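You operate a simulated robot arm through the tools that you are given. There is no shell and no other tool. Be economical: measure what you need, move in short steps, check, and stop when the job is done.

You are at the controls of a simulated two-armed robot. One attempt, no reset.

JOB
Wipe up the spill on the right half of the wall bench with the rag there and put it back.

The check looks at the end state, three seconds after you hand in, the way a careful person would. Anything else that was tipped, shoved, dropped, spilled or broken makes it a failure.

ROBOT AND FRAMES
Two 6-joint arms with two-finger parallel grippers on one trunk, on a base that drives. Base frame: it is fixed to the floor where the robot stands at the start and does not move with it; the origin is under the middle of the robot, x ahead of it, y to its left, z up; the surface under the hand at the start is at about z = 800. Readings come in mm, degrees, newtons and seconds.
The left shoulder is at the start at [50, 170, 1240], the right one opposite. Each reaches about 1092 mm from its shoulder. Payload 1.57 kg a hand.
Tool frame (each hand has its own): the origin (TCP) lies between the finger pads and is the grasp point; the fingertips stand 30 mm ahead of it; z points along the fingers, y is the line along which they close. Largest opening 80 mm; finger width 17, thickness 12; the body of the gripper, 40 by 82 mm, starts 80 mm behind the TCP.
Orientation is told as [roll, pitch, yaw] about the base's x, y, z axes, in that order, counted from this pose: with the fingers straight down and closing along the base's y, the tool's x points along the base's -x, its y along +y and its z along -z.

CONTROLS
- The arms move only by the tool play_rows. It takes "left_moves", "right_moves" or both (then of equal length, played together; a hand with none holds still); each is a list of rows, each a list of 6 numbers: the shift along the tool's x, y, z in units of 20 mm (1.0 is 20 mm), then the turn, a rotation vector about the tool's x, y, z in units of 5 degrees (1.0 is 5 degrees). In form: [[x, y, z, rx, ry, rz], ...]. A call has 1 to 8 rows; each row shifts and turns the commanded pose from where the row before left it, along the tool's axes as they then stand. "left_jaw" and "right_jaw" are, for a hand that has rows, the gripper command, from -1 (shut) to 1 (fully open), values between in proportion, set as the call begins (left out, the last holds). A call with a number of a shift or a turn outside -1 to 1 is refused whole. Each row takes 0.2 s and may step no farther than 50 mm and 8.6 degrees from the row before; otherwise, or with a gripper value out of range, the whole call is refused. Where a pose cannot be reached the arm comes as near as it can. A force on the tool above 40 N (or 10 N above the force at the start of the call, whichever is more), or a blocked arm, ends the call early, and 0.2 s more pass. The fingers move at their own pace (about 72 mm/s each) and stop on an object; they squeeze with about 37 N. The grip force told is the motor's: it shows also when the fingers shut on nothing. Time passes only in rows, and 0.2 s behind the last, so rows that do not move let the fingers close. The reply holds the time, the measured pose of the TCP, the force on the tool along the base axes, the opening and the grip force, in the units named above and with some noise, with the torque about the TCP (base axes, N m) and any sound that the robot's microphone picked up.
- Cameras (640 x 400 px; columns grow to the right, rows downward): "scene" is now at [36.3, -9.3, 1804.3]; the picture's right is [-0.13, -0.99, 0.00], its down [-0.78, 0.10, -0.62] and it looks along [0.62, -0.08, -0.78] (base axes); focal length 278 px, centre (320, 200). "left" rides on the left gripper at [72, 7, -122] in its tool frame; the picture's right is [-0.09, 1.00, 0.00], its down [-0.84, -0.08, -0.54] and it looks along [-0.54, -0.05, 0.84] (tool axes); focal length 238 px, centre (320, 200). "right" rides on the right gripper at [72, -7, -122] in its tool frame; the picture's right is [0.09, 1.00, 0.00], its down [-0.84, 0.08, -0.54] and it looks along [-0.54, 0.05, 0.84] (tool axes); focal length 238 px, centre (320, 200). There is no depth. A picture from a camera that has moved, and an enlarged one, comes with that camera's place and axes in the base frame and with its lens.
- grab_frame(camera): a new picture of that camera. The clock stands still meanwhile.
- lift_body(by): slides the trunk up (or, below 0, down) by that many mm; the arms and the scene camera ride with it, the base frame stays. It gives what a move gives, with no picture.
- roll_base(legs): drives the robot by 1 to 6 legs, each [ahead, left, turn to the left] in mm, mm and degrees, along the robot's own axes; the way and the turn of a leg run together, so that a leg with both is an arc; at most 1500 mm and 180 degrees a leg. The arms and the cameras ride along, it lands a little off, and it stops where it bumps. It gives what a move gives.
- turn_head(pan, tilt): turns the head with the scene camera to pan (to the left, within 86 degrees either way) and tilt (down, from -29 to 69), counted from straight ahead of the robot. It gives what a move gives.
- zoom(camera, box): a new picture of the part [left, top, right, bottom] of that camera's present view, enlarged. The clock stands still meanwhile.
- close_job(): hands the job in; it is judged then, once.

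Work in short steps. Places have to be worked out from the pictures, the camera data and where the tool is seen: move nearer, look again, correct. Check each grasp and each placing, and mend what went wrong. You have 120 turns and 100 pictures in all, those below and enlarged ones among them. Open the grippers and draw the arms clear of the work before you hand the job in, unless the task says otherwise; then end with one line.

The tools are called after "Request:" by a JSON object that holds its "api" and its "payload". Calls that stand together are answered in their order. play_rows: Moves the arms, as the interface text tells. Its arguments: {"type":"object","properties":{"left_moves":{"type":"array"},"left_jaw":{"type":"number"},"right_moves":{"type":"array"},"right_jaw":{"type":"number"}},"required":[]} The other tools are called the same way: lift_body (by) slides the trunk up or down; roll_base (legs) drives the base; turn_head (pan, tilt) turns the head that bears the scene camera; grab_frame (camera) takes a picture; zoom (camera, box) takes an enlarged picture of a part of a camera's view; close_job () hands the job in.

At the start:

```text
time_s: 0.0
left_tcp_pos: [636.4, 247.8, 1129.8]
left_ee_rot: [0.0, -0.1, 0.0]
left_ft_force: [0.1, 0.2, 0.1]
left_torque: [-0.02, -0.03, -0.03]
left_opening: 80.2
left_grip_force: 0.0
right_tcp_pos: [636.6, -407.5, 1129.5]
right_ee_rot: [-0.2, 0.0, 0.1]
right_ft_force: [0.2, 0.0, 0.4]
right_torque: [-0.01, 0.01, -0.01]
right_opening: 80.0
right_grip_force: 0.0
trunk travel left (down, up): [-855.0, 115.0]
robot x, y, heading: [-0.7, -3.1, 0.2]
head pan, tilt: [-7.2, 51.6]
```

scene: 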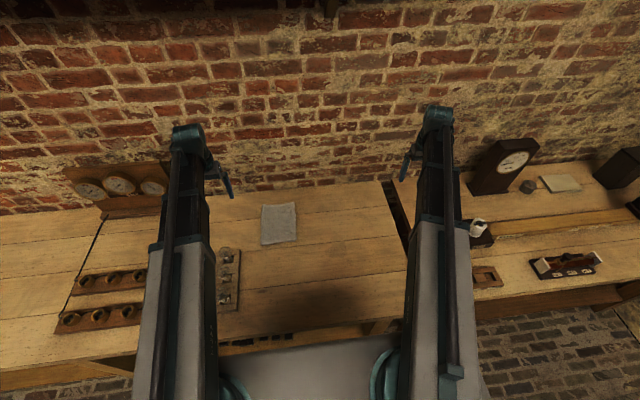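
right: 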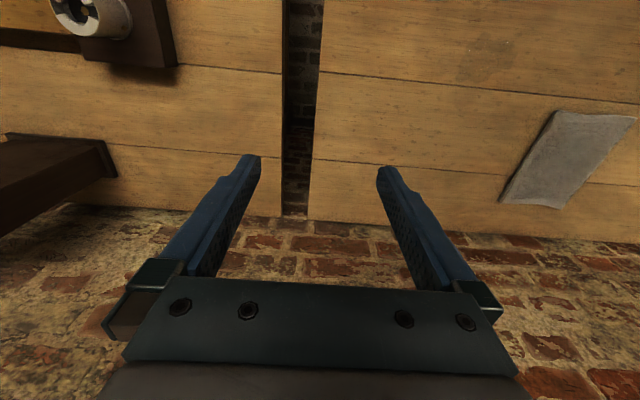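
left: 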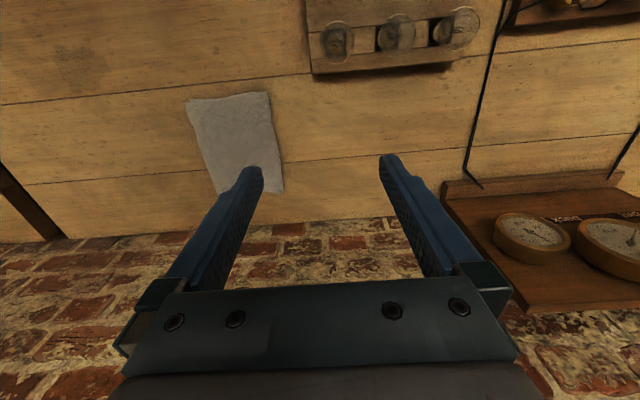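

The scene shows a rag-like cloth between the arms and several fixtures; the spill is not clear yet. I look around with the head, to the right and the left.

Request:
{"api": "turn_head", "payload": {"pan": -45, "tilt": 45}}

Request:
{"api": "grab_frame", "payload": {"camera": "scene"}}

Request:
{"api": "zoom", "payload": {"camera": "scene", "box": [200, 100, 520, 300]}}

```text
time_s: 1.0
left_tcp_pos: [636.3, 247.7, 1129.6]
left_ee_rot: [0.0, 0.0, 0.0]
left_ft_force: [-0.3, -0.1, 0.2]
left_torque: [0.02, -0.02, 0.0]
left_opening: 80.1
left_grip_force: 0.0
right_tcp_pos: [636.7, -408.8, 1129.7]
right_ee_rot: [0.0, -0.1, 0.0]
right_ft_force: [0.5, -0.3, -0.6]
right_torque: [-0.01, -0.01, 0.02]
right_opening: 80.0
right_grip_force: 0.1
trunk travel left (down, up): [-855.0, 115.0]
robot x, y, heading: [0.6, 2.6, 0.1]
head pan, tilt: [-45.0, 45.0]
```

```text
96 pictures are left
camera scene: at [18.9, -57.3, 1813.2], right [-0.71, -0.71, 0.0], down [-0.5, 0.5, -0.71], along [0.5, -0.5, -0.71], focal length 278 px, centre (320, 200)
```

scene: 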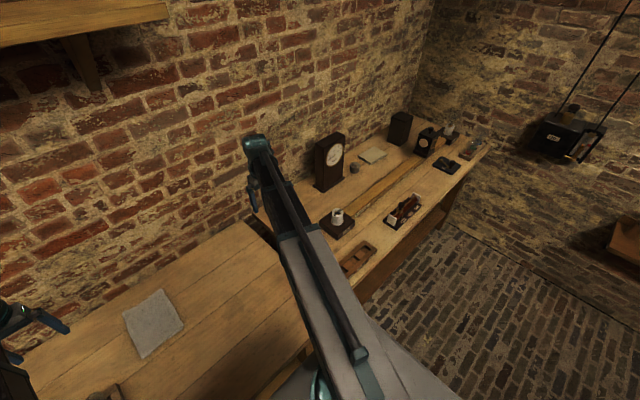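

```text
2.00 times, centred on (360, 200) of scene
camera zoom: at [18.9, -57.3, 1813.2], right [-0.71, -0.71, 0.0], down [-0.5, 0.5, -0.71], along [0.5, -0.5, -0.71], focal length 557 px, centre (240, 200)
```

zoom: 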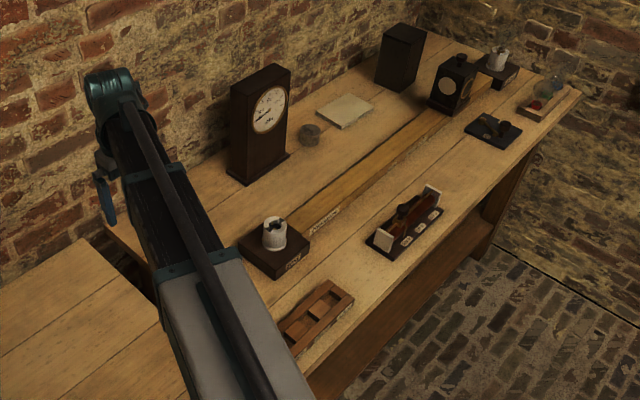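

There are two benches by this wall, split by a gap. I look left and straight ahead, to learn the whole room.

Request:
{"api": "turn_head", "payload": {"pan": 45, "tilt": 40}}

Request:
{"api": "grab_frame", "payload": {"camera": "scene"}}

Request:
{"api": "turn_head", "payload": {"pan": 0, "tilt": 60}}

Request:
{"api": "grab_frame", "payload": {"camera": "scene"}}

Request:
{"api": "turn_head", "payload": {"pan": -86, "tilt": 25}}

Request:
{"api": "grab_frame", "payload": {"camera": "scene"}}

Request:
{"api": "turn_head", "payload": {"pan": 86, "tilt": 25}}

Request:
{"api": "grab_frame", "payload": {"camera": "scene"}}

```text
time_s: 2.7
left_tcp_pos: [635.9, 247.6, 1129.9]
left_ee_rot: [0.1, 0.0, 0.0]
left_ft_force: [0.1, 0.9, 0.1]
left_torque: [-0.01, 0.01, -0.01]
left_opening: 79.9
left_grip_force: 0.0
right_tcp_pos: [636.9, -408.7, 1130.1]
right_ee_rot: [-0.1, 0.0, 0.0]
right_ft_force: [0.5, -0.1, -0.9]
right_torque: [0.01, -0.02, -0.01]
right_opening: 80.0
right_grip_force: 0.1
trunk travel left (down, up): [-855.0, 115.0]
robot x, y, heading: [-1.8, -3.2, -0.1]
head pan, tilt: [45.0, 40.0]
```

```text
94 pictures are left
camera scene: at [21.5, 60.2, 1820.5], right [0.71, -0.71, 0.0], down [-0.45, -0.45, -0.77], along [0.54, 0.54, -0.64], focal length 278 px, centre (320, 200)
```

scene: 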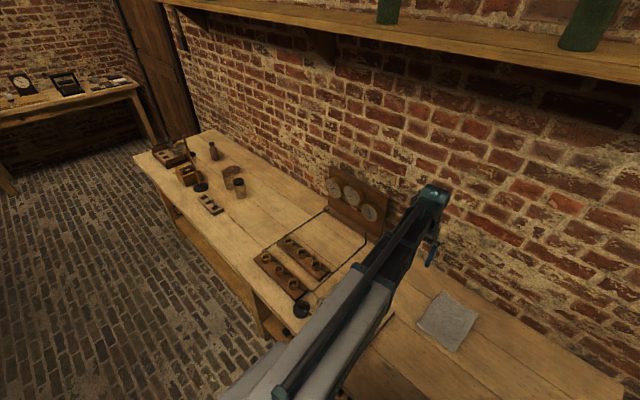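

```text
time_s: 3.8
left_tcp_pos: [636.9, 247.1, 1129.6]
left_ee_rot: [0.0, 0.0, 0.0]
left_ft_force: [-0.8, -0.1, 0.1]
left_torque: [0.03, 0.01, 0.03]
left_opening: 80.2
left_grip_force: 0.0
right_tcp_pos: [637.3, -408.3, 1129.6]
right_ee_rot: [-0.2, 0.0, 0.0]
right_ft_force: [0.1, 0.7, -0.7]
right_torque: [0.01, -0.01, 0.01]
right_opening: 80.0
right_grip_force: 0.1
trunk travel left (down, up): [-855.0, 115.0]
robot x, y, heading: [3.3, -0.4, -0.1]
head pan, tilt: [0.0, 60.0]
```

```text
93 pictures are left
camera scene: at [28.0, 0.2, 1793.8], right [0.0, -1.0, 0.0], down [-0.87, 0.0, -0.5], along [0.5, 0.0, -0.87], focal length 278 px, centre (320, 200)
```

scene: 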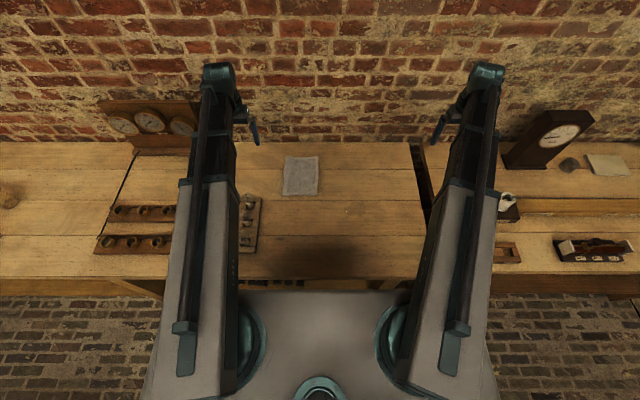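

```text
time_s: 5.4
left_tcp_pos: [636.3, 248.4, 1130.2]
left_ee_rot: [0.1, -0.1, 0.0]
left_ft_force: [-0.4, 0.3, -1.4]
left_torque: [0.01, -0.04, -0.02]
left_opening: 80.0
left_grip_force: 0.1
right_tcp_pos: [636.7, -409.2, 1129.8]
right_ee_rot: [-0.1, -0.1, 0.1]
right_ft_force: [-0.3, -0.3, 0.8]
right_torque: [-0.01, -0.01, 0.0]
right_opening: 80.0
right_grip_force: 0.1
trunk travel left (down, up): [-855.0, 115.0]
robot x, y, heading: [-0.1, 0.4, -0.3]
head pan, tilt: [-85.9, 25.0]
```

```text
92 pictures are left
camera scene: at [-32.1, -91.7, 1843.8], right [-1.0, -0.07, 0.0], down [-0.03, 0.42, -0.91], along [0.06, -0.9, -0.42], focal length 278 px, centre (320, 200)
```

scene: 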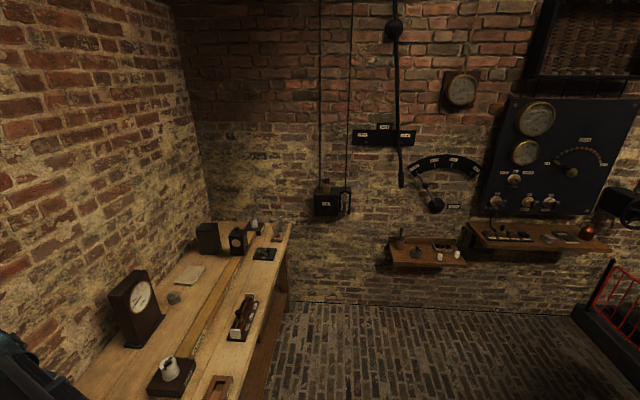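

```text
time_s: 8.0
left_tcp_pos: [635.1, 247.6, 1129.5]
left_ee_rot: [0.0, 0.0, 0.0]
left_ft_force: [-0.2, 1.2, -0.3]
left_torque: [0.0, 0.02, 0.0]
left_opening: 80.1
left_grip_force: 0.1
right_tcp_pos: [636.4, -408.5, 1131.1]
right_ee_rot: [-0.1, 0.0, -0.1]
right_ft_force: [0.3, -0.8, -0.3]
right_torque: [0.03, -0.04, -0.03]
right_opening: 80.0
right_grip_force: 0.0
trunk travel left (down, up): [-855.0, 115.0]
robot x, y, heading: [-1.1, 3.3, -0.0]
head pan, tilt: [85.9, 25.0]
```

```text
91 pictures are left
camera scene: at [-32.1, 92.1, 1843.8], right [1.0, -0.07, 0.0], down [-0.03, -0.42, -0.91], along [0.06, 0.9, -0.42], focal length 278 px, centre (320, 200)
```

scene: 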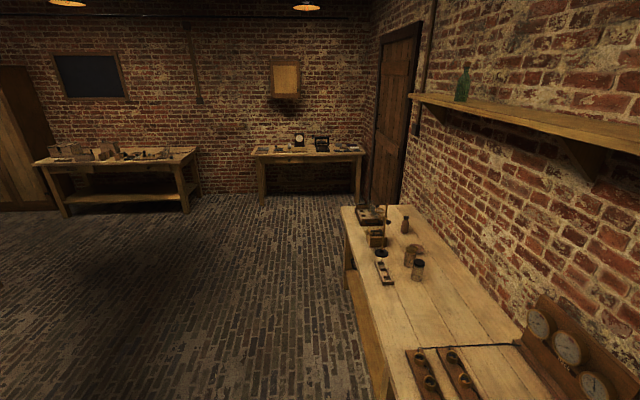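

Both hand cameras show a faint brown patch near [556, -140] at z = 800, and the rag lies near [719, 86]. I zoom on the bench in the scene and hand views.

Request:
{"api": "turn_head", "payload": {"pan": 0, "tilt": 60}}

Request:
{"api": "zoom", "payload": {"camera": "scene", "box": [230, 130, 440, 290]}}

Request:
{"api": "zoom", "payload": {"camera": "right", "box": [320, 0, 640, 220]}}

Request:
{"api": "zoom", "payload": {"camera": "left", "box": [0, 0, 320, 220]}}

```text
time_s: 9.6
left_tcp_pos: [637.3, 247.5, 1131.1]
left_ee_rot: [0.0, 0.0, 0.0]
left_ft_force: [-1.1, -1.5, 0.4]
left_torque: [-0.02, 0.0, -0.02]
left_opening: 80.0
left_grip_force: 0.0
right_tcp_pos: [637.2, -408.5, 1130.4]
right_ee_rot: [0.0, 0.0, 0.0]
right_ft_force: [0.0, 0.4, -0.2]
right_torque: [-0.01, 0.03, -0.03]
right_opening: 79.7
right_grip_force: 0.2
trunk travel left (down, up): [-855.0, 115.0]
robot x, y, heading: [-0.5, 0.6, 0.3]
head pan, tilt: [0.0, 60.0]
```

```text
2.50 times, centred on (335, 210) of scene
camera zoom: at [28.0, 0.2, 1793.8], right [0.0, -1.0, 0.0], down [-0.87, 0.0, -0.5], along [0.5, 0.0, -0.87], focal length 696 px, centre (282, 175)
```

zoom: 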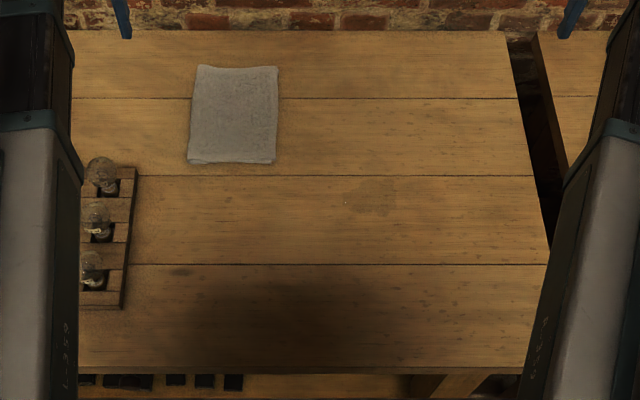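

```text
1.82 times, centred on (480, 110) of right
camera zoom: at [564.7, -415.4, 1252.1], right [-0.09, 1.0, 0.0], down [0.84, 0.08, 0.54], along [0.54, 0.05, -0.84], focal length 433 px, centre (29, 364)
```

zoom: 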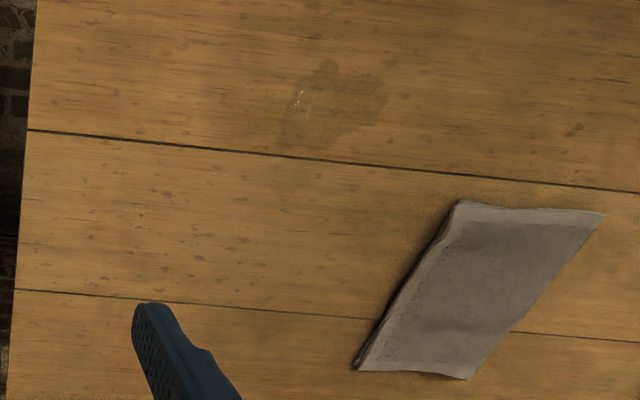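

```text
1.82 times, centred on (160, 110) of left
camera zoom: at [564.7, 254.0, 1250.9], right [0.09, 1.0, 0.0], down [0.84, -0.08, 0.54], along [0.54, -0.05, -0.84], focal length 433 px, centre (611, 364)
```

zoom: 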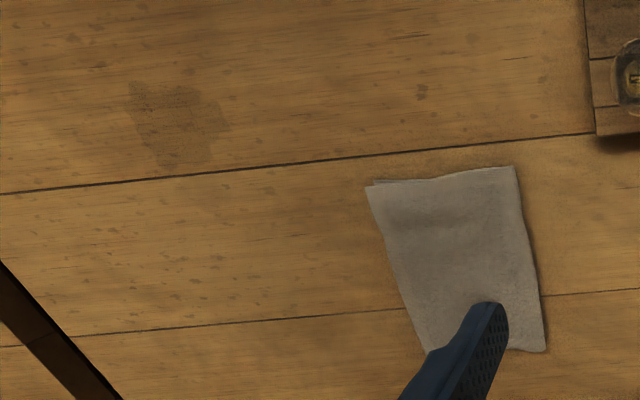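

The spill spans about x 520–600, y −180…−95. The rag is about 205 x 140 mm, flat, centred near [725, 82]. I bring the left hand over the rag's near part and look closely.

Request:
{"api": "play_rows", "payload": {"left_moves": [[0, -1, 1, 0, 0, 0], [0, -1, 1, 0, 0, 0], [0, -1, 1, 0, 0, 0], [0, -1, 1, 0, 0, 0], [0, -1, 1, 0, 0, 0], [0, -1, 1, 0, 0, 0], [0, -1, 1, 0, 0, 0], [0, -1, 1, 0, 0, 0]], "left_jaw": 1}}

Request:
{"api": "grab_frame", "payload": {"camera": "left"}}

Request:
{"api": "zoom", "payload": {"camera": "scene", "box": [230, 130, 390, 230]}}

```text
time_s: 11.4
left_tcp_pos: [635.9, 86.7, 1130.4]
left_ee_rot: [0.0, 0.0, 0.0]
left_ft_force: [0.1, -0.2, -0.4]
left_torque: [0.01, 0.04, -0.01]
left_opening: 80.1
left_grip_force: 0.1
left hand out of reach, approached as far as the arm can: row 1, 2, 3, 4, 5, 6, 7, 8
right_tcp_pos: [637.1, -408.4, 1131.0]
right_ee_rot: [0.1, -0.1, 0.0]
right_ft_force: [-0.5, -0.1, -0.1]
right_torque: [-0.01, -0.04, 0.01]
right_opening: 80.3
right_grip_force: 0.0
trunk travel left (down, up): [-855.0, 115.0]
robot x, y, heading: [2.5, -1.2, -0.1]
head pan, tilt: [0.0, 60.0]
```

```text
87 pictures are left
camera left: at [564.1, 93.5, 1250.9], right [0.09, 1.0, 0.0], down [0.84, -0.08, 0.54], along [0.54, -0.05, -0.84], focal length 238 px, centre (320, 200)
```

left: 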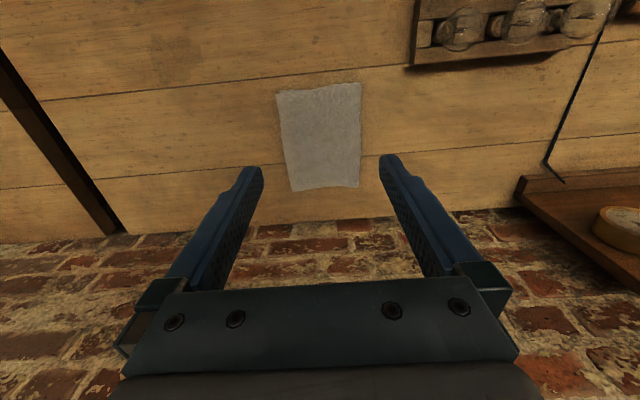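

```text
4.00 times, centred on (310, 180) of scene
camera zoom: at [28.0, -0.2, 1793.8], right [0.0, -1.0, 0.0], down [-0.87, 0.0, -0.5], along [0.5, 0.0, -0.87], focal length 1114 px, centre (360, 280)
```

zoom: 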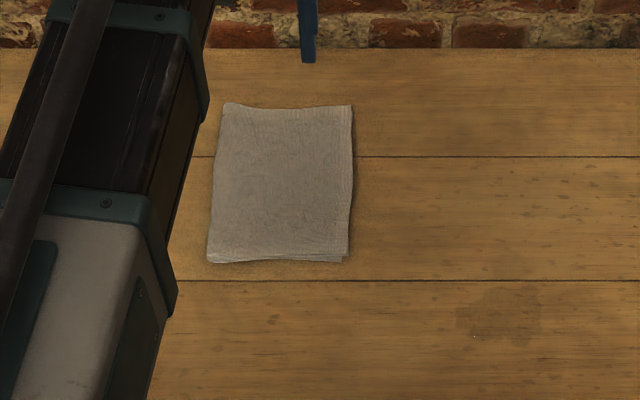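

The sideways move worked but the downward one was refused as out of reach. I test a pure downward move left, and an upward move of the right hand to see the range.

Request:
{"api": "play_rows", "payload": {"left_moves": [[0, 0, 1, 0, 0, 0], [0, 0, 1, 0, 0, 0], [0, 0, 1, 0, 0, 0]], "right_moves": [[0, 0, -1, 0, 0, 0], [0, 0, -1, 0, 0, 0], [0, 0, -1, 0, 0, 0]]}}

```text
time_s: 12.2
left_tcp_pos: [635.7, 87.0, 1129.7]
left_ee_rot: [0.0, 0.1, 0.1]
left_ft_force: [0.1, -0.7, 0.1]
left_torque: [0.03, 0.0, -0.02]
left_opening: 79.9
left_grip_force: 0.1
left hand out of reach, approached as far as the arm can: row 1, 2, 3
right_tcp_pos: [636.5, -408.3, 1128.9]
right_ee_rot: [-0.1, 0.0, 0.0]
right_ft_force: [0.0, 0.2, -1.5]
right_torque: [0.0, 0.01, -0.01]
right_opening: 79.8
right_grip_force: 0.0
right hand out of reach, approached as far as the arm can: row 1, 2, 3
trunk travel left (down, up): [-855.0, 115.0]
robot x, y, heading: [0.3, -0.3, 0.1]
head pan, tilt: [0.0, 60.0]
```

Vertical hand travel seems to be blocked entirely, so height comes from the trunk. I test whether the right hand can tilt.

Request:
{"api": "play_rows", "payload": {"right_moves": [[0, 0, 0, 0, 1, 0], [0, 0, 0, 0, 1, 0]], "left_moves": [[0, 0, 0, 1, 0, 0], [0, 0, 0, 1, 0, 0]]}}

```text
time_s: 12.8
left_tcp_pos: [635.9, 88.1, 1133.1]
left_ee_rot: [-10.1, -0.1, 0.0]
left_ft_force: [-0.7, -0.1, 0.3]
left_torque: [-0.02, 0.0, 0.0]
left_opening: 80.3
left_grip_force: 0.1
right_tcp_pos: [636.0, -408.0, 1133.0]
right_ee_rot: [-0.1, 10.0, -0.1]
right_ft_force: [0.2, 0.0, -0.2]
right_torque: [-0.03, 0.0, 0.0]
right_opening: 80.0
right_grip_force: 0.1
right hand out of reach, approached as far as the arm can: row 2
trunk travel left (down, up): [-855.0, 115.0]
robot x, y, heading: [0.4, -1.0, -0.0]
head pan, tilt: [0.0, 60.0]
```

Tilting works: the wrist stays at a fixed height about 200 mm above the TCP. I level the left hand again and raise the right hand's fingers forward, so that it stays well clear when the trunk goes down.

Request:
{"api": "play_rows", "payload": {"right_moves": [[0, 0, 0, 0, -1, 0], [0, 0, 0, 0, -1, 0], [0, 0, 0, 0, -1, 0], [0, 0, 0, 0, -1, 0], [0, 0, 0, 0, -1, 0], [0, 0, 0, 0, -1, 0], [0, 0, 0, 0, -1, 0], [0, 0, 0, 0, -1, 0]], "left_moves": [[0, 0, 0, -1, 0, 0], [0, 0, 0, -1, 0, 0], [0, 0, 0, 0, 0, 0], [0, 0, 0, 0, 0, 0], [0, 0, 0, 0, 0, 0], [0, 0, 0, 0, 0, 0], [0, 0, 0, 0, 0, 0], [0, 0, 0, 0, 0, 0]]}}

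Request:
{"api": "play_rows", "payload": {"right_moves": [[0, 0, 0, 0, -1, 0], [0, 0, 0, 0, -1, 0], [0, 0, 0, 0, -1, 0], [0, 0, 0, 0, -1, 0], [0, 0, 0, 0, -1, 0], [0, 0, 0, 0, -1, 0], [0, 0, 0, 0, -1, 0], [0, 0, 0, 0, -1, 0]]}}

```text
time_s: 14.6
left_tcp_pos: [635.1, 86.0, 1129.9]
left_ee_rot: [0.0, 0.1, -0.1]
left_ft_force: [0.3, 0.3, -1.0]
left_torque: [0.03, 0.01, 0.03]
left_opening: 79.9
left_grip_force: 0.0
right_tcp_pos: [636.8, -408.6, 1159.9]
right_ee_rot: [-0.1, -30.1, 0.0]
right_ft_force: [0.4, 0.2, 1.3]
right_torque: [-0.01, 0.04, 0.03]
right_opening: 80.0
right_grip_force: 0.0
right hand out of reach, approached as far as the arm can: row 2, 4, 5, 6, 7, 8
trunk travel left (down, up): [-855.0, 115.0]
robot x, y, heading: [0.7, 1.3, -0.1]
head pan, tilt: [0.0, 60.0]
```

```text
time_s: 16.4
left_tcp_pos: [634.7, 87.4, 1130.1]
left_ee_rot: [0.0, 0.0, 0.0]
left_ft_force: [-0.7, 0.0, 0.0]
left_torque: [0.02, -0.01, -0.04]
left_opening: 79.9
left_grip_force: 0.0
right_tcp_pos: [637.1, -407.4, 1274.8]
right_ee_rot: [-0.2, -70.0, 0.2]
right_ft_force: [-0.3, -0.4, -0.8]
right_torque: [0.02, -0.03, -0.01]
right_opening: 79.9
right_grip_force: 0.0
right hand out of reach, approached as far as the arm can: row 1, 2, 3, 4, 5, 6, 7, 8
trunk travel left (down, up): [-855.0, 115.0]
robot x, y, heading: [1.1, -3.6, 0.0]
head pan, tilt: [0.0, 60.0]
```

The right hand is now 145 mm higher than the left. I lower the trunk by 200 mm and look at the rag closely.

Request:
{"api": "lift_body", "payload": {"by": -200}}

Request:
{"api": "grab_frame", "payload": {"camera": "left"}}

Request:
{"api": "grab_frame", "payload": {"camera": "scene"}}

```text
time_s: 18.6
left_tcp_pos: [634.9, 87.1, 931.2]
left_ee_rot: [0.0, 0.0, 0.0]
left_ft_force: [0.4, -0.6, -0.2]
left_torque: [0.02, 0.01, 0.0]
left_opening: 80.0
left_grip_force: 0.1
right_tcp_pos: [638.5, -407.2, 1073.9]
right_ee_rot: [-0.2, -69.8, 0.1]
right_ft_force: [0.6, 0.1, -0.6]
right_torque: [-0.02, -0.02, -0.04]
right_opening: 80.1
right_grip_force: 0.1
trunk travel left (down, up): [-655.0, 315.0]
robot x, y, heading: [-0.5, -0.1, 0.1]
head pan, tilt: [0.0, 60.0]
```

```text
85 pictures are left
camera left: at [563.4, 93.4, 1051.0], right [0.09, 1.0, 0.0], down [0.84, -0.08, 0.54], along [0.54, -0.05, -0.84], focal length 238 px, centre (320, 200)
```

left: 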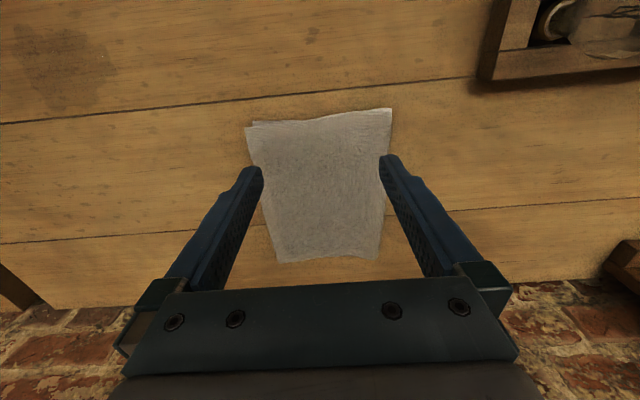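

```text
84 pictures are left
camera scene: at [27.9, 0.2, 1593.8], right [0.0, -1.0, 0.0], down [-0.87, 0.0, -0.5], along [0.5, 0.0, -0.87], focal length 278 px, centre (320, 200)
```

scene: 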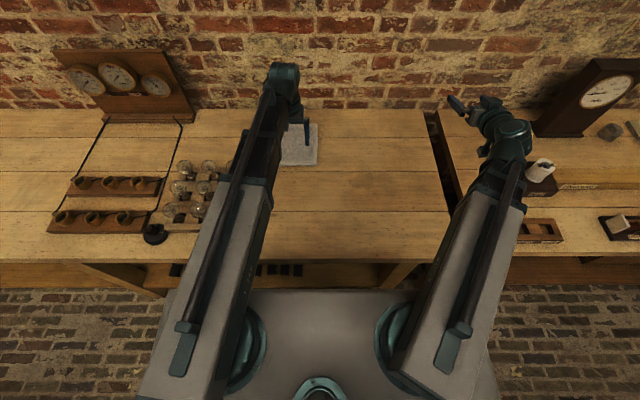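

The rag looks like a folded cloth with free edges. I move the left hand over the rag's centre [725, 82], narrow the jaws to about 45 mm and lower most of the way.

Request:
{"api": "play_rows", "payload": {"left_moves": [[-1, 0, 0, 0, 0, 0], [-1, 0, 0, 0, 0, 0], [-1, 0, 0, 0, 0, 0], [-1, 0, 0, 0, 0, 0], [-0.5, -0.2, 0, 0, 0, 0], [0, 0, 0, 0, 0, 0]], "left_jaw": 0.3}}

Request:
{"api": "lift_body", "payload": {"by": -60}}

Request:
{"api": "grab_frame", "payload": {"camera": "left"}}

Request:
{"api": "grab_frame", "payload": {"camera": "scene"}}

```text
time_s: 20.0
left_tcp_pos: [724.3, 84.8, 930.6]
left_ee_rot: [0.0, 0.0, 0.0]
left_ft_force: [-0.9, -0.1, 0.5]
left_torque: [-0.05, 0.06, 0.06]
left_opening: 52.1
left_grip_force: 0.0
right_tcp_pos: [637.5, -406.7, 1075.1]
right_ee_rot: [-0.2, -69.9, 0.1]
right_ft_force: [0.1, 0.1, -0.4]
right_torque: [-0.03, -0.01, -0.05]
right_opening: 79.7
right_grip_force: 0.1
trunk travel left (down, up): [-655.0, 315.0]
robot x, y, heading: [-1.0, -2.4, -0.1]
head pan, tilt: [0.0, 60.0]
```

```text
time_s: 21.0
left_tcp_pos: [725.1, 83.6, 869.8]
left_ee_rot: [0.0, 0.0, 0.0]
left_ft_force: [0.4, -0.8, -0.4]
left_torque: [0.01, -0.01, -0.01]
left_opening: 52.1
left_grip_force: 0.0
right_tcp_pos: [636.8, -407.9, 1015.3]
right_ee_rot: [-0.2, -69.9, 0.2]
right_ft_force: [-0.5, -0.8, 0.0]
right_torque: [-0.03, 0.0, 0.04]
right_opening: 80.3
right_grip_force: 0.1
trunk travel left (down, up): [-595.0, 375.0]
robot x, y, heading: [-2.6, -0.2, -0.4]
head pan, tilt: [0.0, 60.0]
```

```text
83 pictures are left
camera left: at [653.2, 90.2, 991.0], right [0.09, 1.0, 0.0], down [0.84, -0.08, 0.54], along [0.54, -0.05, -0.84], focal length 238 px, centre (320, 200)
```

left: 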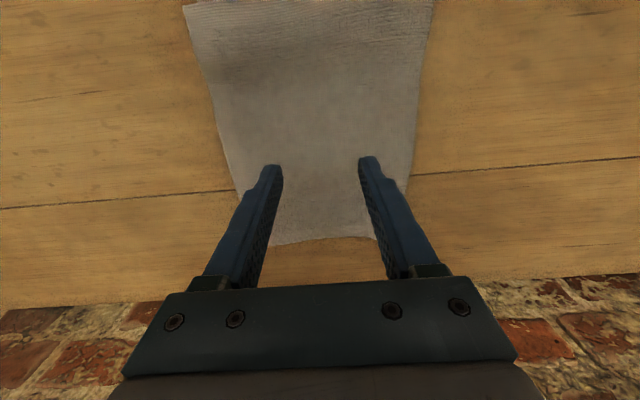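

```text
82 pictures are left
camera scene: at [27.8, 0.2, 1533.8], right [0.0, -1.0, 0.0], down [-0.87, 0.0, -0.5], along [0.5, 0.0, -0.87], focal length 278 px, centre (320, 200)
```

scene: 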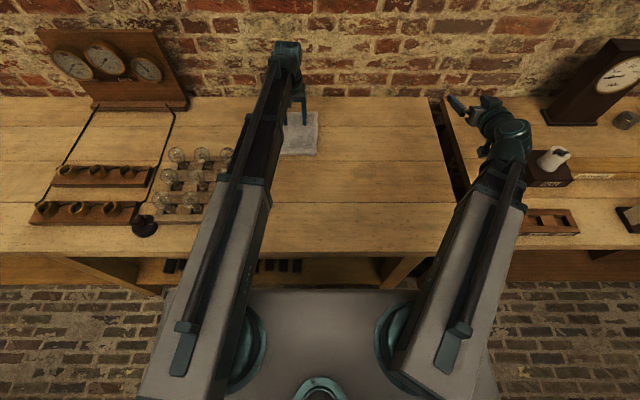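

The fingers stand over the rag's middle; the tips are at z ≈ 840. I lower by 30 mm, then in small steps, watching the force.

Request:
{"api": "lift_body", "payload": {"by": -30}}

Request:
{"api": "lift_body", "payload": {"by": -4}}

Request:
{"api": "grab_frame", "payload": {"camera": "left"}}

```text
time_s: 21.7
left_tcp_pos: [723.4, 83.6, 839.1]
left_ee_rot: [0.1, 0.0, 0.0]
left_ft_force: [0.4, 0.8, -0.4]
left_torque: [0.03, 0.0, -0.02]
left_opening: 51.9
left_grip_force: 0.1
right_tcp_pos: [637.9, -407.9, 985.5]
right_ee_rot: [-0.3, -70.0, 0.1]
right_ft_force: [-0.6, 0.1, -0.5]
right_torque: [-0.01, -0.02, 0.01]
right_opening: 80.0
right_grip_force: 0.1
trunk travel left (down, up): [-565.0, 405.0]
robot x, y, heading: [-1.2, 0.6, 0.1]
head pan, tilt: [0.0, 60.0]
```

```text
time_s: 22.3
left_tcp_pos: [723.7, 82.9, 836.2]
left_ee_rot: [0.1, 0.1, 0.1]
left_ft_force: [1.0, 1.1, 5.9]
left_torque: [0.03, 0.0, -0.01]
left_opening: 52.2
left_grip_force: 0.2
right_tcp_pos: [635.5, -406.4, 980.7]
right_ee_rot: [-0.2, -69.9, 0.1]
right_ft_force: [-0.1, -0.3, 0.6]
right_torque: [-0.02, -0.01, -0.01]
right_opening: 80.0
right_grip_force: 0.0
trunk travel left (down, up): [-561.0, 409.0]
robot x, y, heading: [-1.5, 0.0, -0.2]
head pan, tilt: [0.0, 60.0]
```

```text
81 pictures are left
camera left: at [653.2, 90.2, 957.2], right [0.09, 1.0, 0.0], down [0.84, -0.08, 0.54], along [0.54, -0.05, -0.84], focal length 238 px, centre (320, 200)
```

left: 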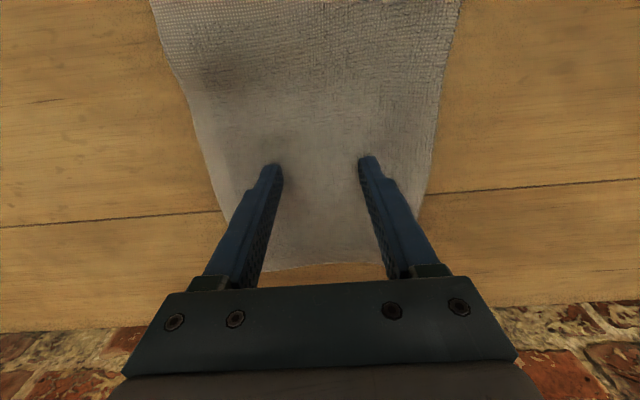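

Contact: 6 N with tips at about 806. I close the jaws to see whether the cloth gathers.

Request:
{"api": "play_rows", "payload": {"left_moves": [[0, 0, 0, 0, 0, 0], [0, 0, 0, 0, 0, 0], [0, 0, 0, 0, 0, 0]], "left_jaw": -1}}

Request:
{"api": "grab_frame", "payload": {"camera": "left"}}

```text
time_s: 23.1
left_tcp_pos: [724.5, 84.9, 836.9]
left_ee_rot: [0.0, 0.0, -0.1]
left_ft_force: [-0.2, 1.2, 7.2]
left_torque: [0.0, -0.02, 0.02]
left_opening: 8.4
left_grip_force: 27.0
right_tcp_pos: [636.5, -407.6, 980.4]
right_ee_rot: [-0.2, -69.9, 0.2]
right_ft_force: [0.6, -0.2, 0.5]
right_torque: [-0.02, 0.0, 0.03]
right_opening: 80.0
right_grip_force: 0.1
trunk travel left (down, up): [-561.0, 409.0]
robot x, y, heading: [2.1, 2.6, -0.1]
head pan, tilt: [0.0, 60.0]
```

```text
80 pictures are left
camera left: at [652.8, 90.3, 957.3], right [0.09, 1.0, 0.0], down [0.84, -0.08, 0.54], along [0.54, -0.05, -0.84], focal length 238 px, centre (320, 200)
```

left: 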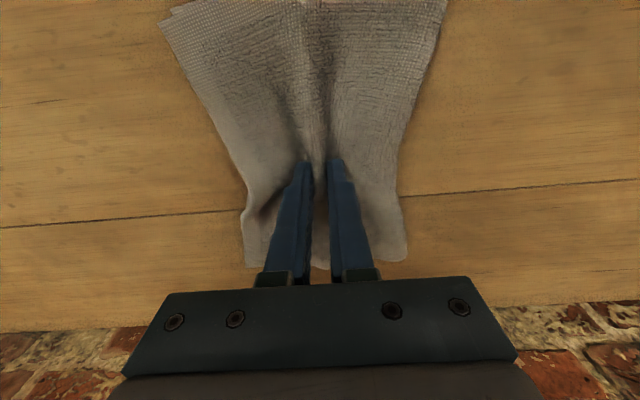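

The cloth is gathered and pinched (opening 8 mm, 27 N). I slide it along the bench to the spill.

Request:
{"api": "play_rows", "payload": {"left_moves": [[0.7, -0.93, 0, 0, 0, 0], [0.7, -0.93, 0, 0, 0, 0], [0.7, -0.93, 0, 0, 0, 0], [0.7, -0.93, 0, 0, 0, 0], [0.7, -0.93, 0, 0, 0, 0], [0.7, -0.93, 0, 0, 0, 0]]}}

Request:
{"api": "grab_frame", "payload": {"camera": "left"}}

Request:
{"api": "grab_frame", "payload": {"camera": "scene"}}

```text
time_s: 24.5
left_tcp_pos: [638.0, -27.6, 835.7]
left_ee_rot: [0.0, 0.0, -0.1]
left_ft_force: [0.7, 2.0, 10.1]
left_torque: [0.04, -0.02, 0.01]
left_opening: 8.7
left_grip_force: 27.3
right_tcp_pos: [636.0, -406.5, 980.7]
right_ee_rot: [-0.2, -69.9, 0.0]
right_ft_force: [-0.4, -0.9, -0.5]
right_torque: [-0.03, -0.02, 0.03]
right_opening: 80.0
right_grip_force: 0.0
trunk travel left (down, up): [-561.0, 409.0]
robot x, y, heading: [0.4, -4.4, -0.2]
head pan, tilt: [0.0, 60.0]
```

```text
79 pictures are left
camera left: at [566.3, -20.7, 957.2], right [0.09, 1.0, 0.0], down [0.84, -0.08, 0.54], along [0.54, -0.05, -0.84], focal length 238 px, centre (320, 200)
```

left: 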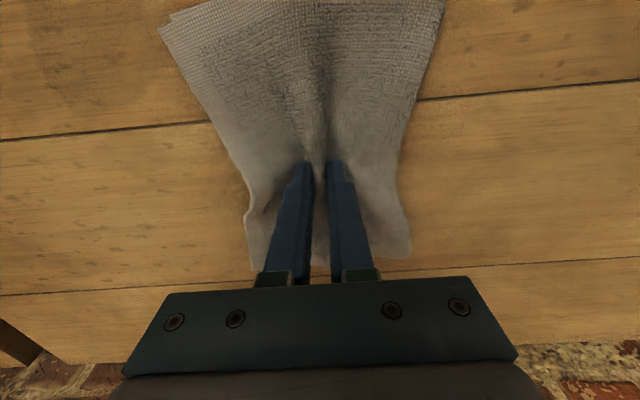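

```text
78 pictures are left
camera scene: at [27.4, 0.3, 1499.8], right [0.0, -1.0, 0.0], down [-0.87, 0.0, -0.5], along [0.5, 0.0, -0.87], focal length 278 px, centre (320, 200)
```

scene: 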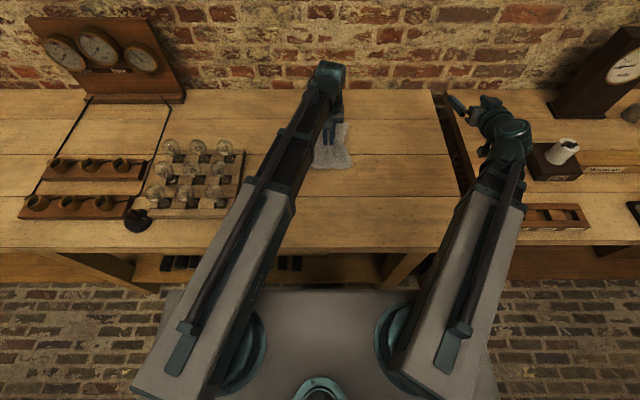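

The rag follows the hand well. I go on to the spill's centre.

Request:
{"api": "play_rows", "payload": {"left_moves": [[0.7, -0.93, 0, 0, 0, 0], [0.7, -0.93, 0, 0, 0, 0], [0.7, -0.93, 0, 0, 0, 0], [0.7, -0.93, 0, 0, 0, 0], [0.7, -0.93, 0, 0, 0, 0], [0.7, -0.93, 0, 0, 0, 0]]}}

Request:
{"api": "grab_frame", "payload": {"camera": "left"}}

Request:
{"api": "grab_frame", "payload": {"camera": "scene"}}

```text
time_s: 25.9
left_tcp_pos: [558.8, -140.1, 836.1]
left_ee_rot: [0.1, 0.0, 0.0]
left_ft_force: [1.3, 1.4, 9.5]
left_torque: [0.04, -0.02, 0.03]
left_opening: 8.6
left_grip_force: 27.5
right_tcp_pos: [635.9, -408.2, 980.1]
right_ee_rot: [-0.2, -69.9, 0.2]
right_ft_force: [0.2, 0.1, 0.1]
right_torque: [0.0, 0.0, 0.01]
right_opening: 80.0
right_grip_force: 0.1
trunk travel left (down, up): [-561.0, 409.0]
robot x, y, heading: [3.2, 0.0, 0.2]
head pan, tilt: [0.0, 60.0]
```

```text
77 pictures are left
camera left: at [486.7, -133.0, 957.2], right [0.09, 1.0, 0.0], down [0.84, -0.08, 0.54], along [0.54, -0.05, -0.84], focal length 238 px, centre (320, 200)
```

left: 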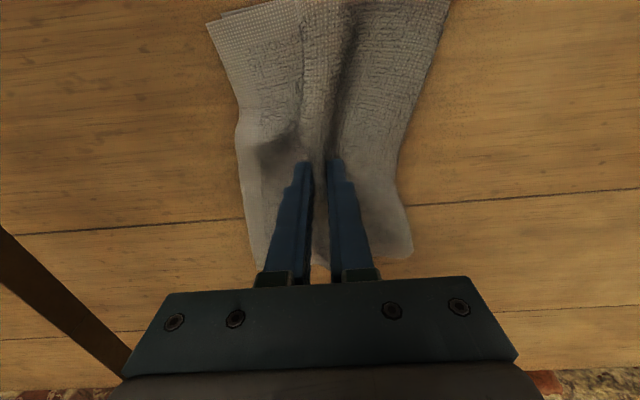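

```text
76 pictures are left
camera scene: at [27.5, 0.5, 1499.8], right [0.0, -1.0, 0.0], down [-0.87, 0.0, -0.5], along [0.5, 0.0, -0.87], focal length 278 px, centre (320, 200)
```

scene: 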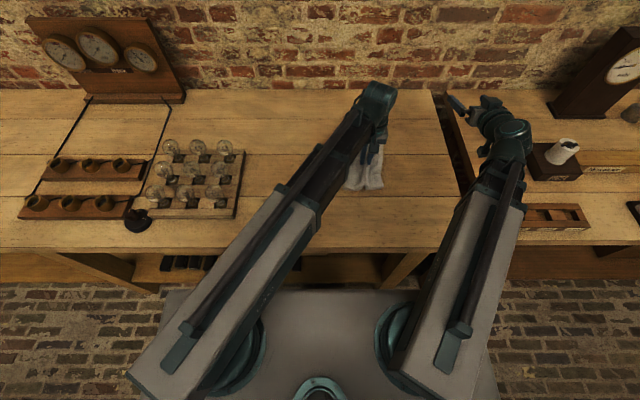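

I am on the spill with 9 N down. I scrub in sweeps of about ±50 mm across it at several depths.

Request:
{"api": "play_rows", "payload": {"left_moves": [[0, -1, 0, 0, 0, 0], [0, -1, 0, 0, 0, 0], [-1, -0.5, 0, 0, 0, 0], [0, 1, 0, 0, 0, 0], [0, 1, 0, 0, 0, 0], [0, 1, 0, 0, 0, 0], [0, 1, 0, 0, 0, 0], [0, 1, 0, 0, 0, 0]]}}

Request:
{"api": "play_rows", "payload": {"left_moves": [[1, 0, 0, 0, 0, 0], [1, -1, 0, 0, 0, 0], [0, -1, 0, 0, 0, 0], [0, -1, 0, 0, 0, 0], [0, -1, 0, 0, 0, 0], [0, -1, 0, 0, 0, 0], [1, 0, 0, 0, 0, 0], [0, 1, 0, 0, 0, 0]]}}

Request:
{"api": "play_rows", "payload": {"left_moves": [[0, 1, 0, 0, 0, 0], [0, 1, 0, 0, 0, 0], [0, 1, 0, 0, 0, 0], [0, 1, 0, 0, 0, 0], [-1, -0.5, 0, 0, 0, 0], [-1, -0.5, 0, 0, 0, 0], [-1, -0.5, 0, 0, 0, 0], [-1, -0.5, 0, 0, 0, 0]]}}

Request:
{"api": "grab_frame", "payload": {"camera": "left"}}

```text
time_s: 27.7
left_tcp_pos: [576.2, -88.1, 837.0]
left_ee_rot: [0.1, 0.0, 0.0]
left_ft_force: [0.4, -1.6, 8.6]
left_torque: [-0.11, 0.0, 0.03]
left_opening: 8.4
left_grip_force: 26.5
right_tcp_pos: [636.4, -408.1, 980.6]
right_ee_rot: [0.0, -69.9, 0.1]
right_ft_force: [-0.6, -0.3, -0.1]
right_torque: [0.0, 0.01, -0.02]
right_opening: 79.9
right_grip_force: 0.1
trunk travel left (down, up): [-561.0, 409.0]
robot x, y, heading: [3.9, 2.1, 0.0]
head pan, tilt: [0.0, 60.0]
```

```text
time_s: 29.5
left_tcp_pos: [514.3, -170.3, 835.5]
left_ee_rot: [0.0, 0.0, -0.1]
left_ft_force: [-0.1, -3.0, 9.1]
left_torque: [-0.1, 0.02, 0.03]
left_opening: 8.2
left_grip_force: 27.3
right_tcp_pos: [636.3, -407.6, 980.3]
right_ee_rot: [-0.2, -69.9, 0.1]
right_ft_force: [0.3, 0.9, 0.1]
right_torque: [0.02, 0.01, 0.03]
right_opening: 80.2
right_grip_force: 0.1
trunk travel left (down, up): [-561.0, 409.0]
robot x, y, heading: [-0.7, 0.6, 0.2]
head pan, tilt: [0.0, 60.0]
```

```text
time_s: 31.3
left_tcp_pos: [597.3, -128.4, 836.8]
left_ee_rot: [0.1, 0.0, 0.0]
left_ft_force: [-1.3, 0.3, 7.9]
left_torque: [0.02, 0.03, 0.02]
left_opening: 8.4
left_grip_force: 27.3
left hand out of reach, approached as far as the arm can: row 8
right_tcp_pos: [636.5, -407.3, 981.7]
right_ee_rot: [-0.2, -69.9, 0.2]
right_ft_force: [-0.1, 0.4, -0.7]
right_torque: [-0.01, 0.03, -0.04]
right_opening: 79.8
right_grip_force: 0.1
trunk travel left (down, up): [-561.0, 409.0]
robot x, y, heading: [-0.1, 0.6, -0.2]
head pan, tilt: [0.0, 60.0]
```

```text
75 pictures are left
camera left: at [525.2, -121.8, 957.3], right [0.09, 1.0, 0.0], down [0.84, -0.08, 0.54], along [0.54, -0.05, -0.84], focal length 238 px, centre (320, 200)
```

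left: 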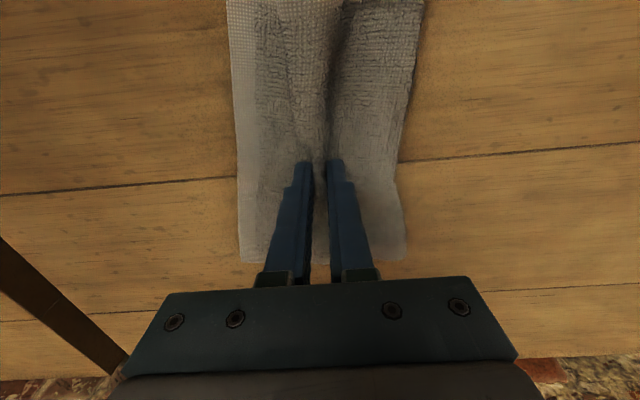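

No trace shows beside the rag. I move the rag off toward its place and check the spot with a zoom.

Request:
{"api": "play_rows", "payload": {"left_moves": [[-0.35, 0.9, 0, 0, 0, 0], [-0.35, 0.9, 0, 0, 0, 0], [-0.35, 0.9, 0, 0, 0, 0], [-0.35, 0.9, 0, 0, 0, 0], [-0.35, 0.9, 0, 0, 0, 0], [-0.35, 0.9, 0, 0, 0, 0]]}}

Request:
{"api": "grab_frame", "payload": {"camera": "left"}}

Request:
{"api": "zoom", "payload": {"camera": "scene", "box": [290, 80, 450, 250]}}

```text
time_s: 32.7
left_tcp_pos: [638.6, -20.5, 835.9]
left_ee_rot: [0.0, 0.0, 0.0]
left_ft_force: [-1.1, -2.7, 7.6]
left_torque: [-0.07, 0.02, 0.01]
left_opening: 8.8
left_grip_force: 27.2
left hand out of reach, approached as far as the arm can: row 4
right_tcp_pos: [638.1, -408.3, 981.4]
right_ee_rot: [-0.1, -69.9, 0.1]
right_ft_force: [-0.1, 0.9, 0.1]
right_torque: [0.01, 0.01, -0.01]
right_opening: 80.0
right_grip_force: 0.0
trunk travel left (down, up): [-561.0, 409.0]
robot x, y, heading: [-0.6, 0.3, -0.1]
head pan, tilt: [0.0, 60.0]
```

```text
74 pictures are left
camera left: at [565.5, -13.9, 957.3], right [0.09, 1.0, 0.0], down [0.84, -0.08, 0.54], along [0.54, -0.05, -0.84], focal length 238 px, centre (320, 200)
```

left: 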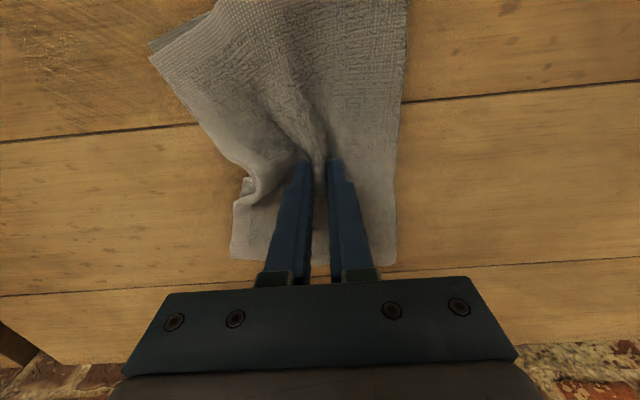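

```text
2.35 times, centred on (370, 165) of scene
camera zoom: at [27.2, -0.1, 1499.8], right [0.0, -1.0, 0.0], down [-0.87, 0.0, -0.5], along [0.5, 0.0, -0.87], focal length 655 px, centre (202, 282)
```

zoom: 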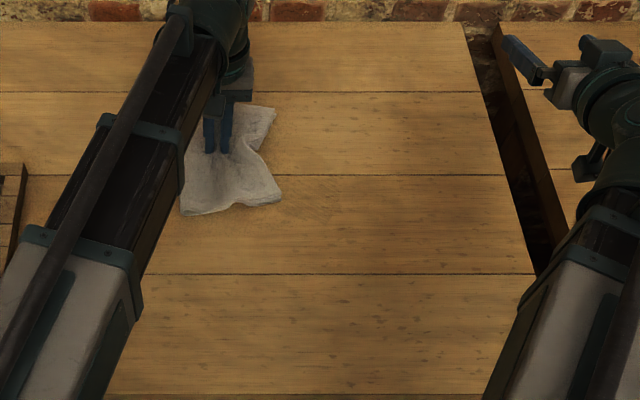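

The scene view looks clean, but the left camera hints at a remnant around [558, −160]. I zoom there.

Request:
{"api": "zoom", "payload": {"camera": "left", "box": [0, 0, 220, 140]}}

Request:
{"api": "zoom", "payload": {"camera": "scene", "box": [330, 135, 420, 192]}}

```text
2.86 times, centred on (110, 70) of left
camera zoom: at [565.5, -13.9, 957.3], right [0.09, 1.0, 0.0], down [0.84, -0.08, 0.54], along [0.54, -0.05, -0.84], focal length 681 px, centre (920, 571)
```

zoom: 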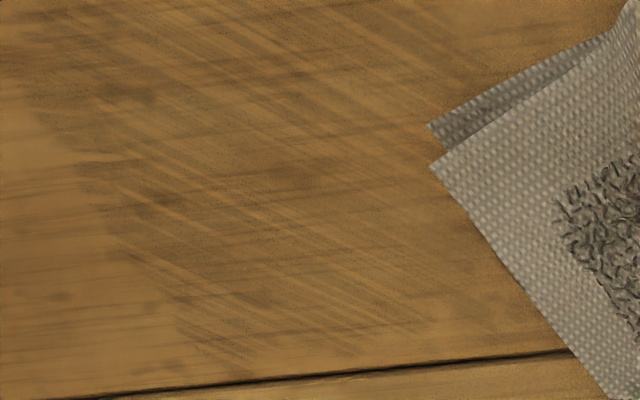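

```text
7.02 times, centred on (375, 164) of scene
camera zoom: at [27.2, -0.1, 1499.8], right [0.0, -1.0, 0.0], down [-0.87, 0.0, -0.5], along [0.5, 0.0, -0.87], focal length 1954 px, centre (-66, 456)
```

zoom: 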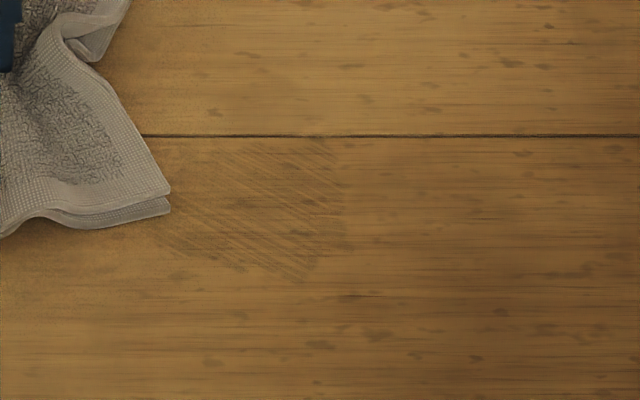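

A thin streaked film remains over about x 515–598, y −195…−100. I press slightly more and scrub in full-width sweeps at each depth.

Request:
{"api": "lift_body", "payload": {"by": -2}}

Request:
{"api": "play_rows", "payload": {"left_moves": [[0.65, -1, 0, 0, 0, 0], [0.65, -1, 0, 0, 0, 0], [0.6, -1, 0, 0, 0, 0], [0, -1, 0, 0, 0, 0], [0, -1, 0, 0, 0, 0], [0, -1, 0, 0, 0, 0], [0, -1, 0, 0, 0, 0], [0, -1, 0, 0, 0, 0]]}}

Request:
{"api": "play_rows", "payload": {"left_moves": [[0, -1, 0, 0, 0, 0], [1, 0, 0, 0, 0, 0], [0, 1, 0, 0, 0, 0], [0, 1, 0, 0, 0, 0], [0, 1, 0, 0, 0, 0], [0, 1, 0, 0, 0, 0], [0, 1, 0, 0, 0, 0], [0, 1, 0, 0, 0, 0]]}}

Request:
{"api": "play_rows", "payload": {"left_moves": [[1, 0, 0, 0, 0, 0], [0, -1, 0, 0, 0, 0], [0, -1, 0, 0, 0, 0], [0, -1, 0, 0, 0, 0], [0, -1, 0, 0, 0, 0], [0, -1, 0, 0, 0, 0], [0, -1, 0, 0, 0, 0], [1, 0, 0, 0, 0, 0]]}}

Request:
{"api": "play_rows", "payload": {"left_moves": [[0, 1, 0, 0, 0, 0], [0, 1, 0, 0, 0, 0], [0, 1, 0, 0, 0, 0], [0, 1, 0, 0, 0, 0], [0, 1, 0, 0, 0, 0], [0, 1, 0, 0, 0, 0], [1, 0, 0, 0, 0, 0], [0, -1, 0, 0, 0, 0]]}}

Request:
{"api": "play_rows", "payload": {"left_moves": [[0, -1, 0, 0, 0, 0], [0, -1, 0, 0, 0, 0], [0, -1, 0, 0, 0, 0], [0, -1, 0, 0, 0, 0], [0, -1, 0, 0, 0, 0], [-1, 0, 0, 0, 0, 0], [-1, 0, 0, 0, 0, 0], [-1, 0, 0, 0, 0, 0]]}}

Request:
{"api": "grab_frame", "payload": {"camera": "left"}}

```text
time_s: 33.2
left_tcp_pos: [637.3, -21.2, 835.8]
left_ee_rot: [0.0, -0.1, 0.0]
left_ft_force: [3.9, -2.5, 30.2]
left_torque: [-0.08, -0.09, 0.04]
left_opening: 8.4
left_grip_force: 27.4
right_tcp_pos: [635.7, -407.8, 979.8]
right_ee_rot: [-0.1, -70.0, 0.0]
right_ft_force: [0.0, -0.3, -0.8]
right_torque: [-0.01, -0.01, -0.03]
right_opening: 79.9
right_grip_force: 0.0
trunk travel left (down, up): [-559.0, 411.0]
robot x, y, heading: [0.6, 0.4, -0.0]
head pan, tilt: [0.0, 60.0]
```

```text
time_s: 35.0
left_tcp_pos: [597.9, -178.4, 837.2]
left_ee_rot: [0.0, 0.0, -0.1]
left_ft_force: [-0.5, 9.5, 30.3]
left_torque: [0.36, 0.04, 0.04]
left_opening: 8.5
left_grip_force: 27.6
right_tcp_pos: [636.4, -406.7, 980.6]
right_ee_rot: [-0.4, -70.0, 0.4]
right_ft_force: [0.4, -0.3, -0.6]
right_torque: [0.01, -0.02, 0.01]
right_opening: 79.9
right_grip_force: 0.1
trunk travel left (down, up): [-559.0, 411.0]
robot x, y, heading: [-1.7, -1.9, -0.3]
head pan, tilt: [0.0, 60.0]
```

```text
time_s: 36.8
left_tcp_pos: [578.9, -78.6, 835.4]
left_ee_rot: [0.0, -0.1, 0.1]
left_ft_force: [-0.2, -9.8, 36.1]
left_torque: [-0.31, 0.04, 0.06]
left_opening: 8.4
left_grip_force: 26.9
right_tcp_pos: [636.1, -407.3, 979.5]
right_ee_rot: [-0.1, -70.0, 0.0]
right_ft_force: [-0.2, 0.0, -0.4]
right_torque: [0.01, 0.0, -0.02]
right_opening: 80.0
right_grip_force: 0.0
trunk travel left (down, up): [-559.0, 411.0]
robot x, y, heading: [-1.2, -4.0, -0.0]
head pan, tilt: [0.0, 60.0]
```

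```text
time_s: 37.1
left_tcp_pos: [574.3, -77.4, 836.1]
left_ee_rot: [0.2, -0.5, 0.2]
left_ft_force: [3.1, -0.4, 36.9]
left_torque: [0.06, -0.06, 0.05]
left_opening: 8.4
left_grip_force: 27.3
right_tcp_pos: [635.7, -405.3, 978.5]
right_ee_rot: [-0.1, -69.9, 0.0]
right_ft_force: [0.0, -0.7, 0.3]
right_torque: [0.0, 0.01, 0.04]
right_opening: 80.0
right_grip_force: 0.0
trunk travel left (down, up): [-559.0, 411.0]
robot x, y, heading: [-0.0, -0.5, 0.0]
head pan, tilt: [0.0, 60.0]
stopped in row 1 (left hand): the force on the tool passed its limit at 48 N (the readings are from after the stop); the commanded pose is now the measured one
```

```text
time_s: 38.9
left_tcp_pos: [551.6, 24.2, 835.3]
left_ee_rot: [0.4, -0.2, 0.4]
left_ft_force: [-0.6, 11.6, 36.6]
left_torque: [0.42, 0.1, -0.02]
left_opening: 8.7
left_grip_force: 27.4
right_tcp_pos: [635.5, -405.9, 980.0]
right_ee_rot: [-0.4, -70.0, 0.3]
right_ft_force: [-0.6, 0.5, 1.0]
right_torque: [-0.01, 0.02, 0.0]
right_opening: 79.8
right_grip_force: 0.0
trunk travel left (down, up): [-559.0, 411.0]
robot x, y, heading: [-0.4, 0.6, 0.2]
head pan, tilt: [0.0, 60.0]
```

```text
time_s: 40.7
left_tcp_pos: [613.2, -78.0, 835.3]
left_ee_rot: [0.1, -0.6, 0.2]
left_ft_force: [-8.7, -2.3, 24.5]
left_torque: [-0.06, 0.27, 0.03]
left_opening: 8.3
left_grip_force: 27.1
right_tcp_pos: [635.3, -408.2, 979.7]
right_ee_rot: [-0.2, -70.0, 0.1]
right_ft_force: [0.0, -0.7, 0.5]
right_torque: [0.01, 0.0, -0.02]
right_opening: 79.9
right_grip_force: 0.1
trunk travel left (down, up): [-559.0, 411.0]
robot x, y, heading: [1.2, -2.5, -0.3]
head pan, tilt: [0.0, 60.0]
```

```text
70 pictures are left
camera left: at [539.9, -72.9, 955.6], right [0.09, 1.0, 0.0], down [0.83, -0.08, 0.55], along [0.55, -0.05, -0.84], focal length 238 px, centre (320, 200)
```

left: 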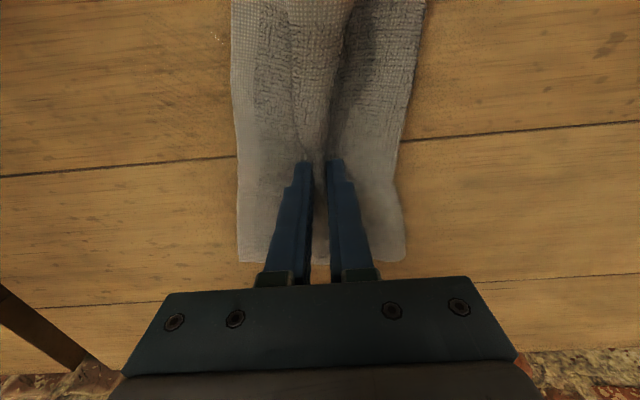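

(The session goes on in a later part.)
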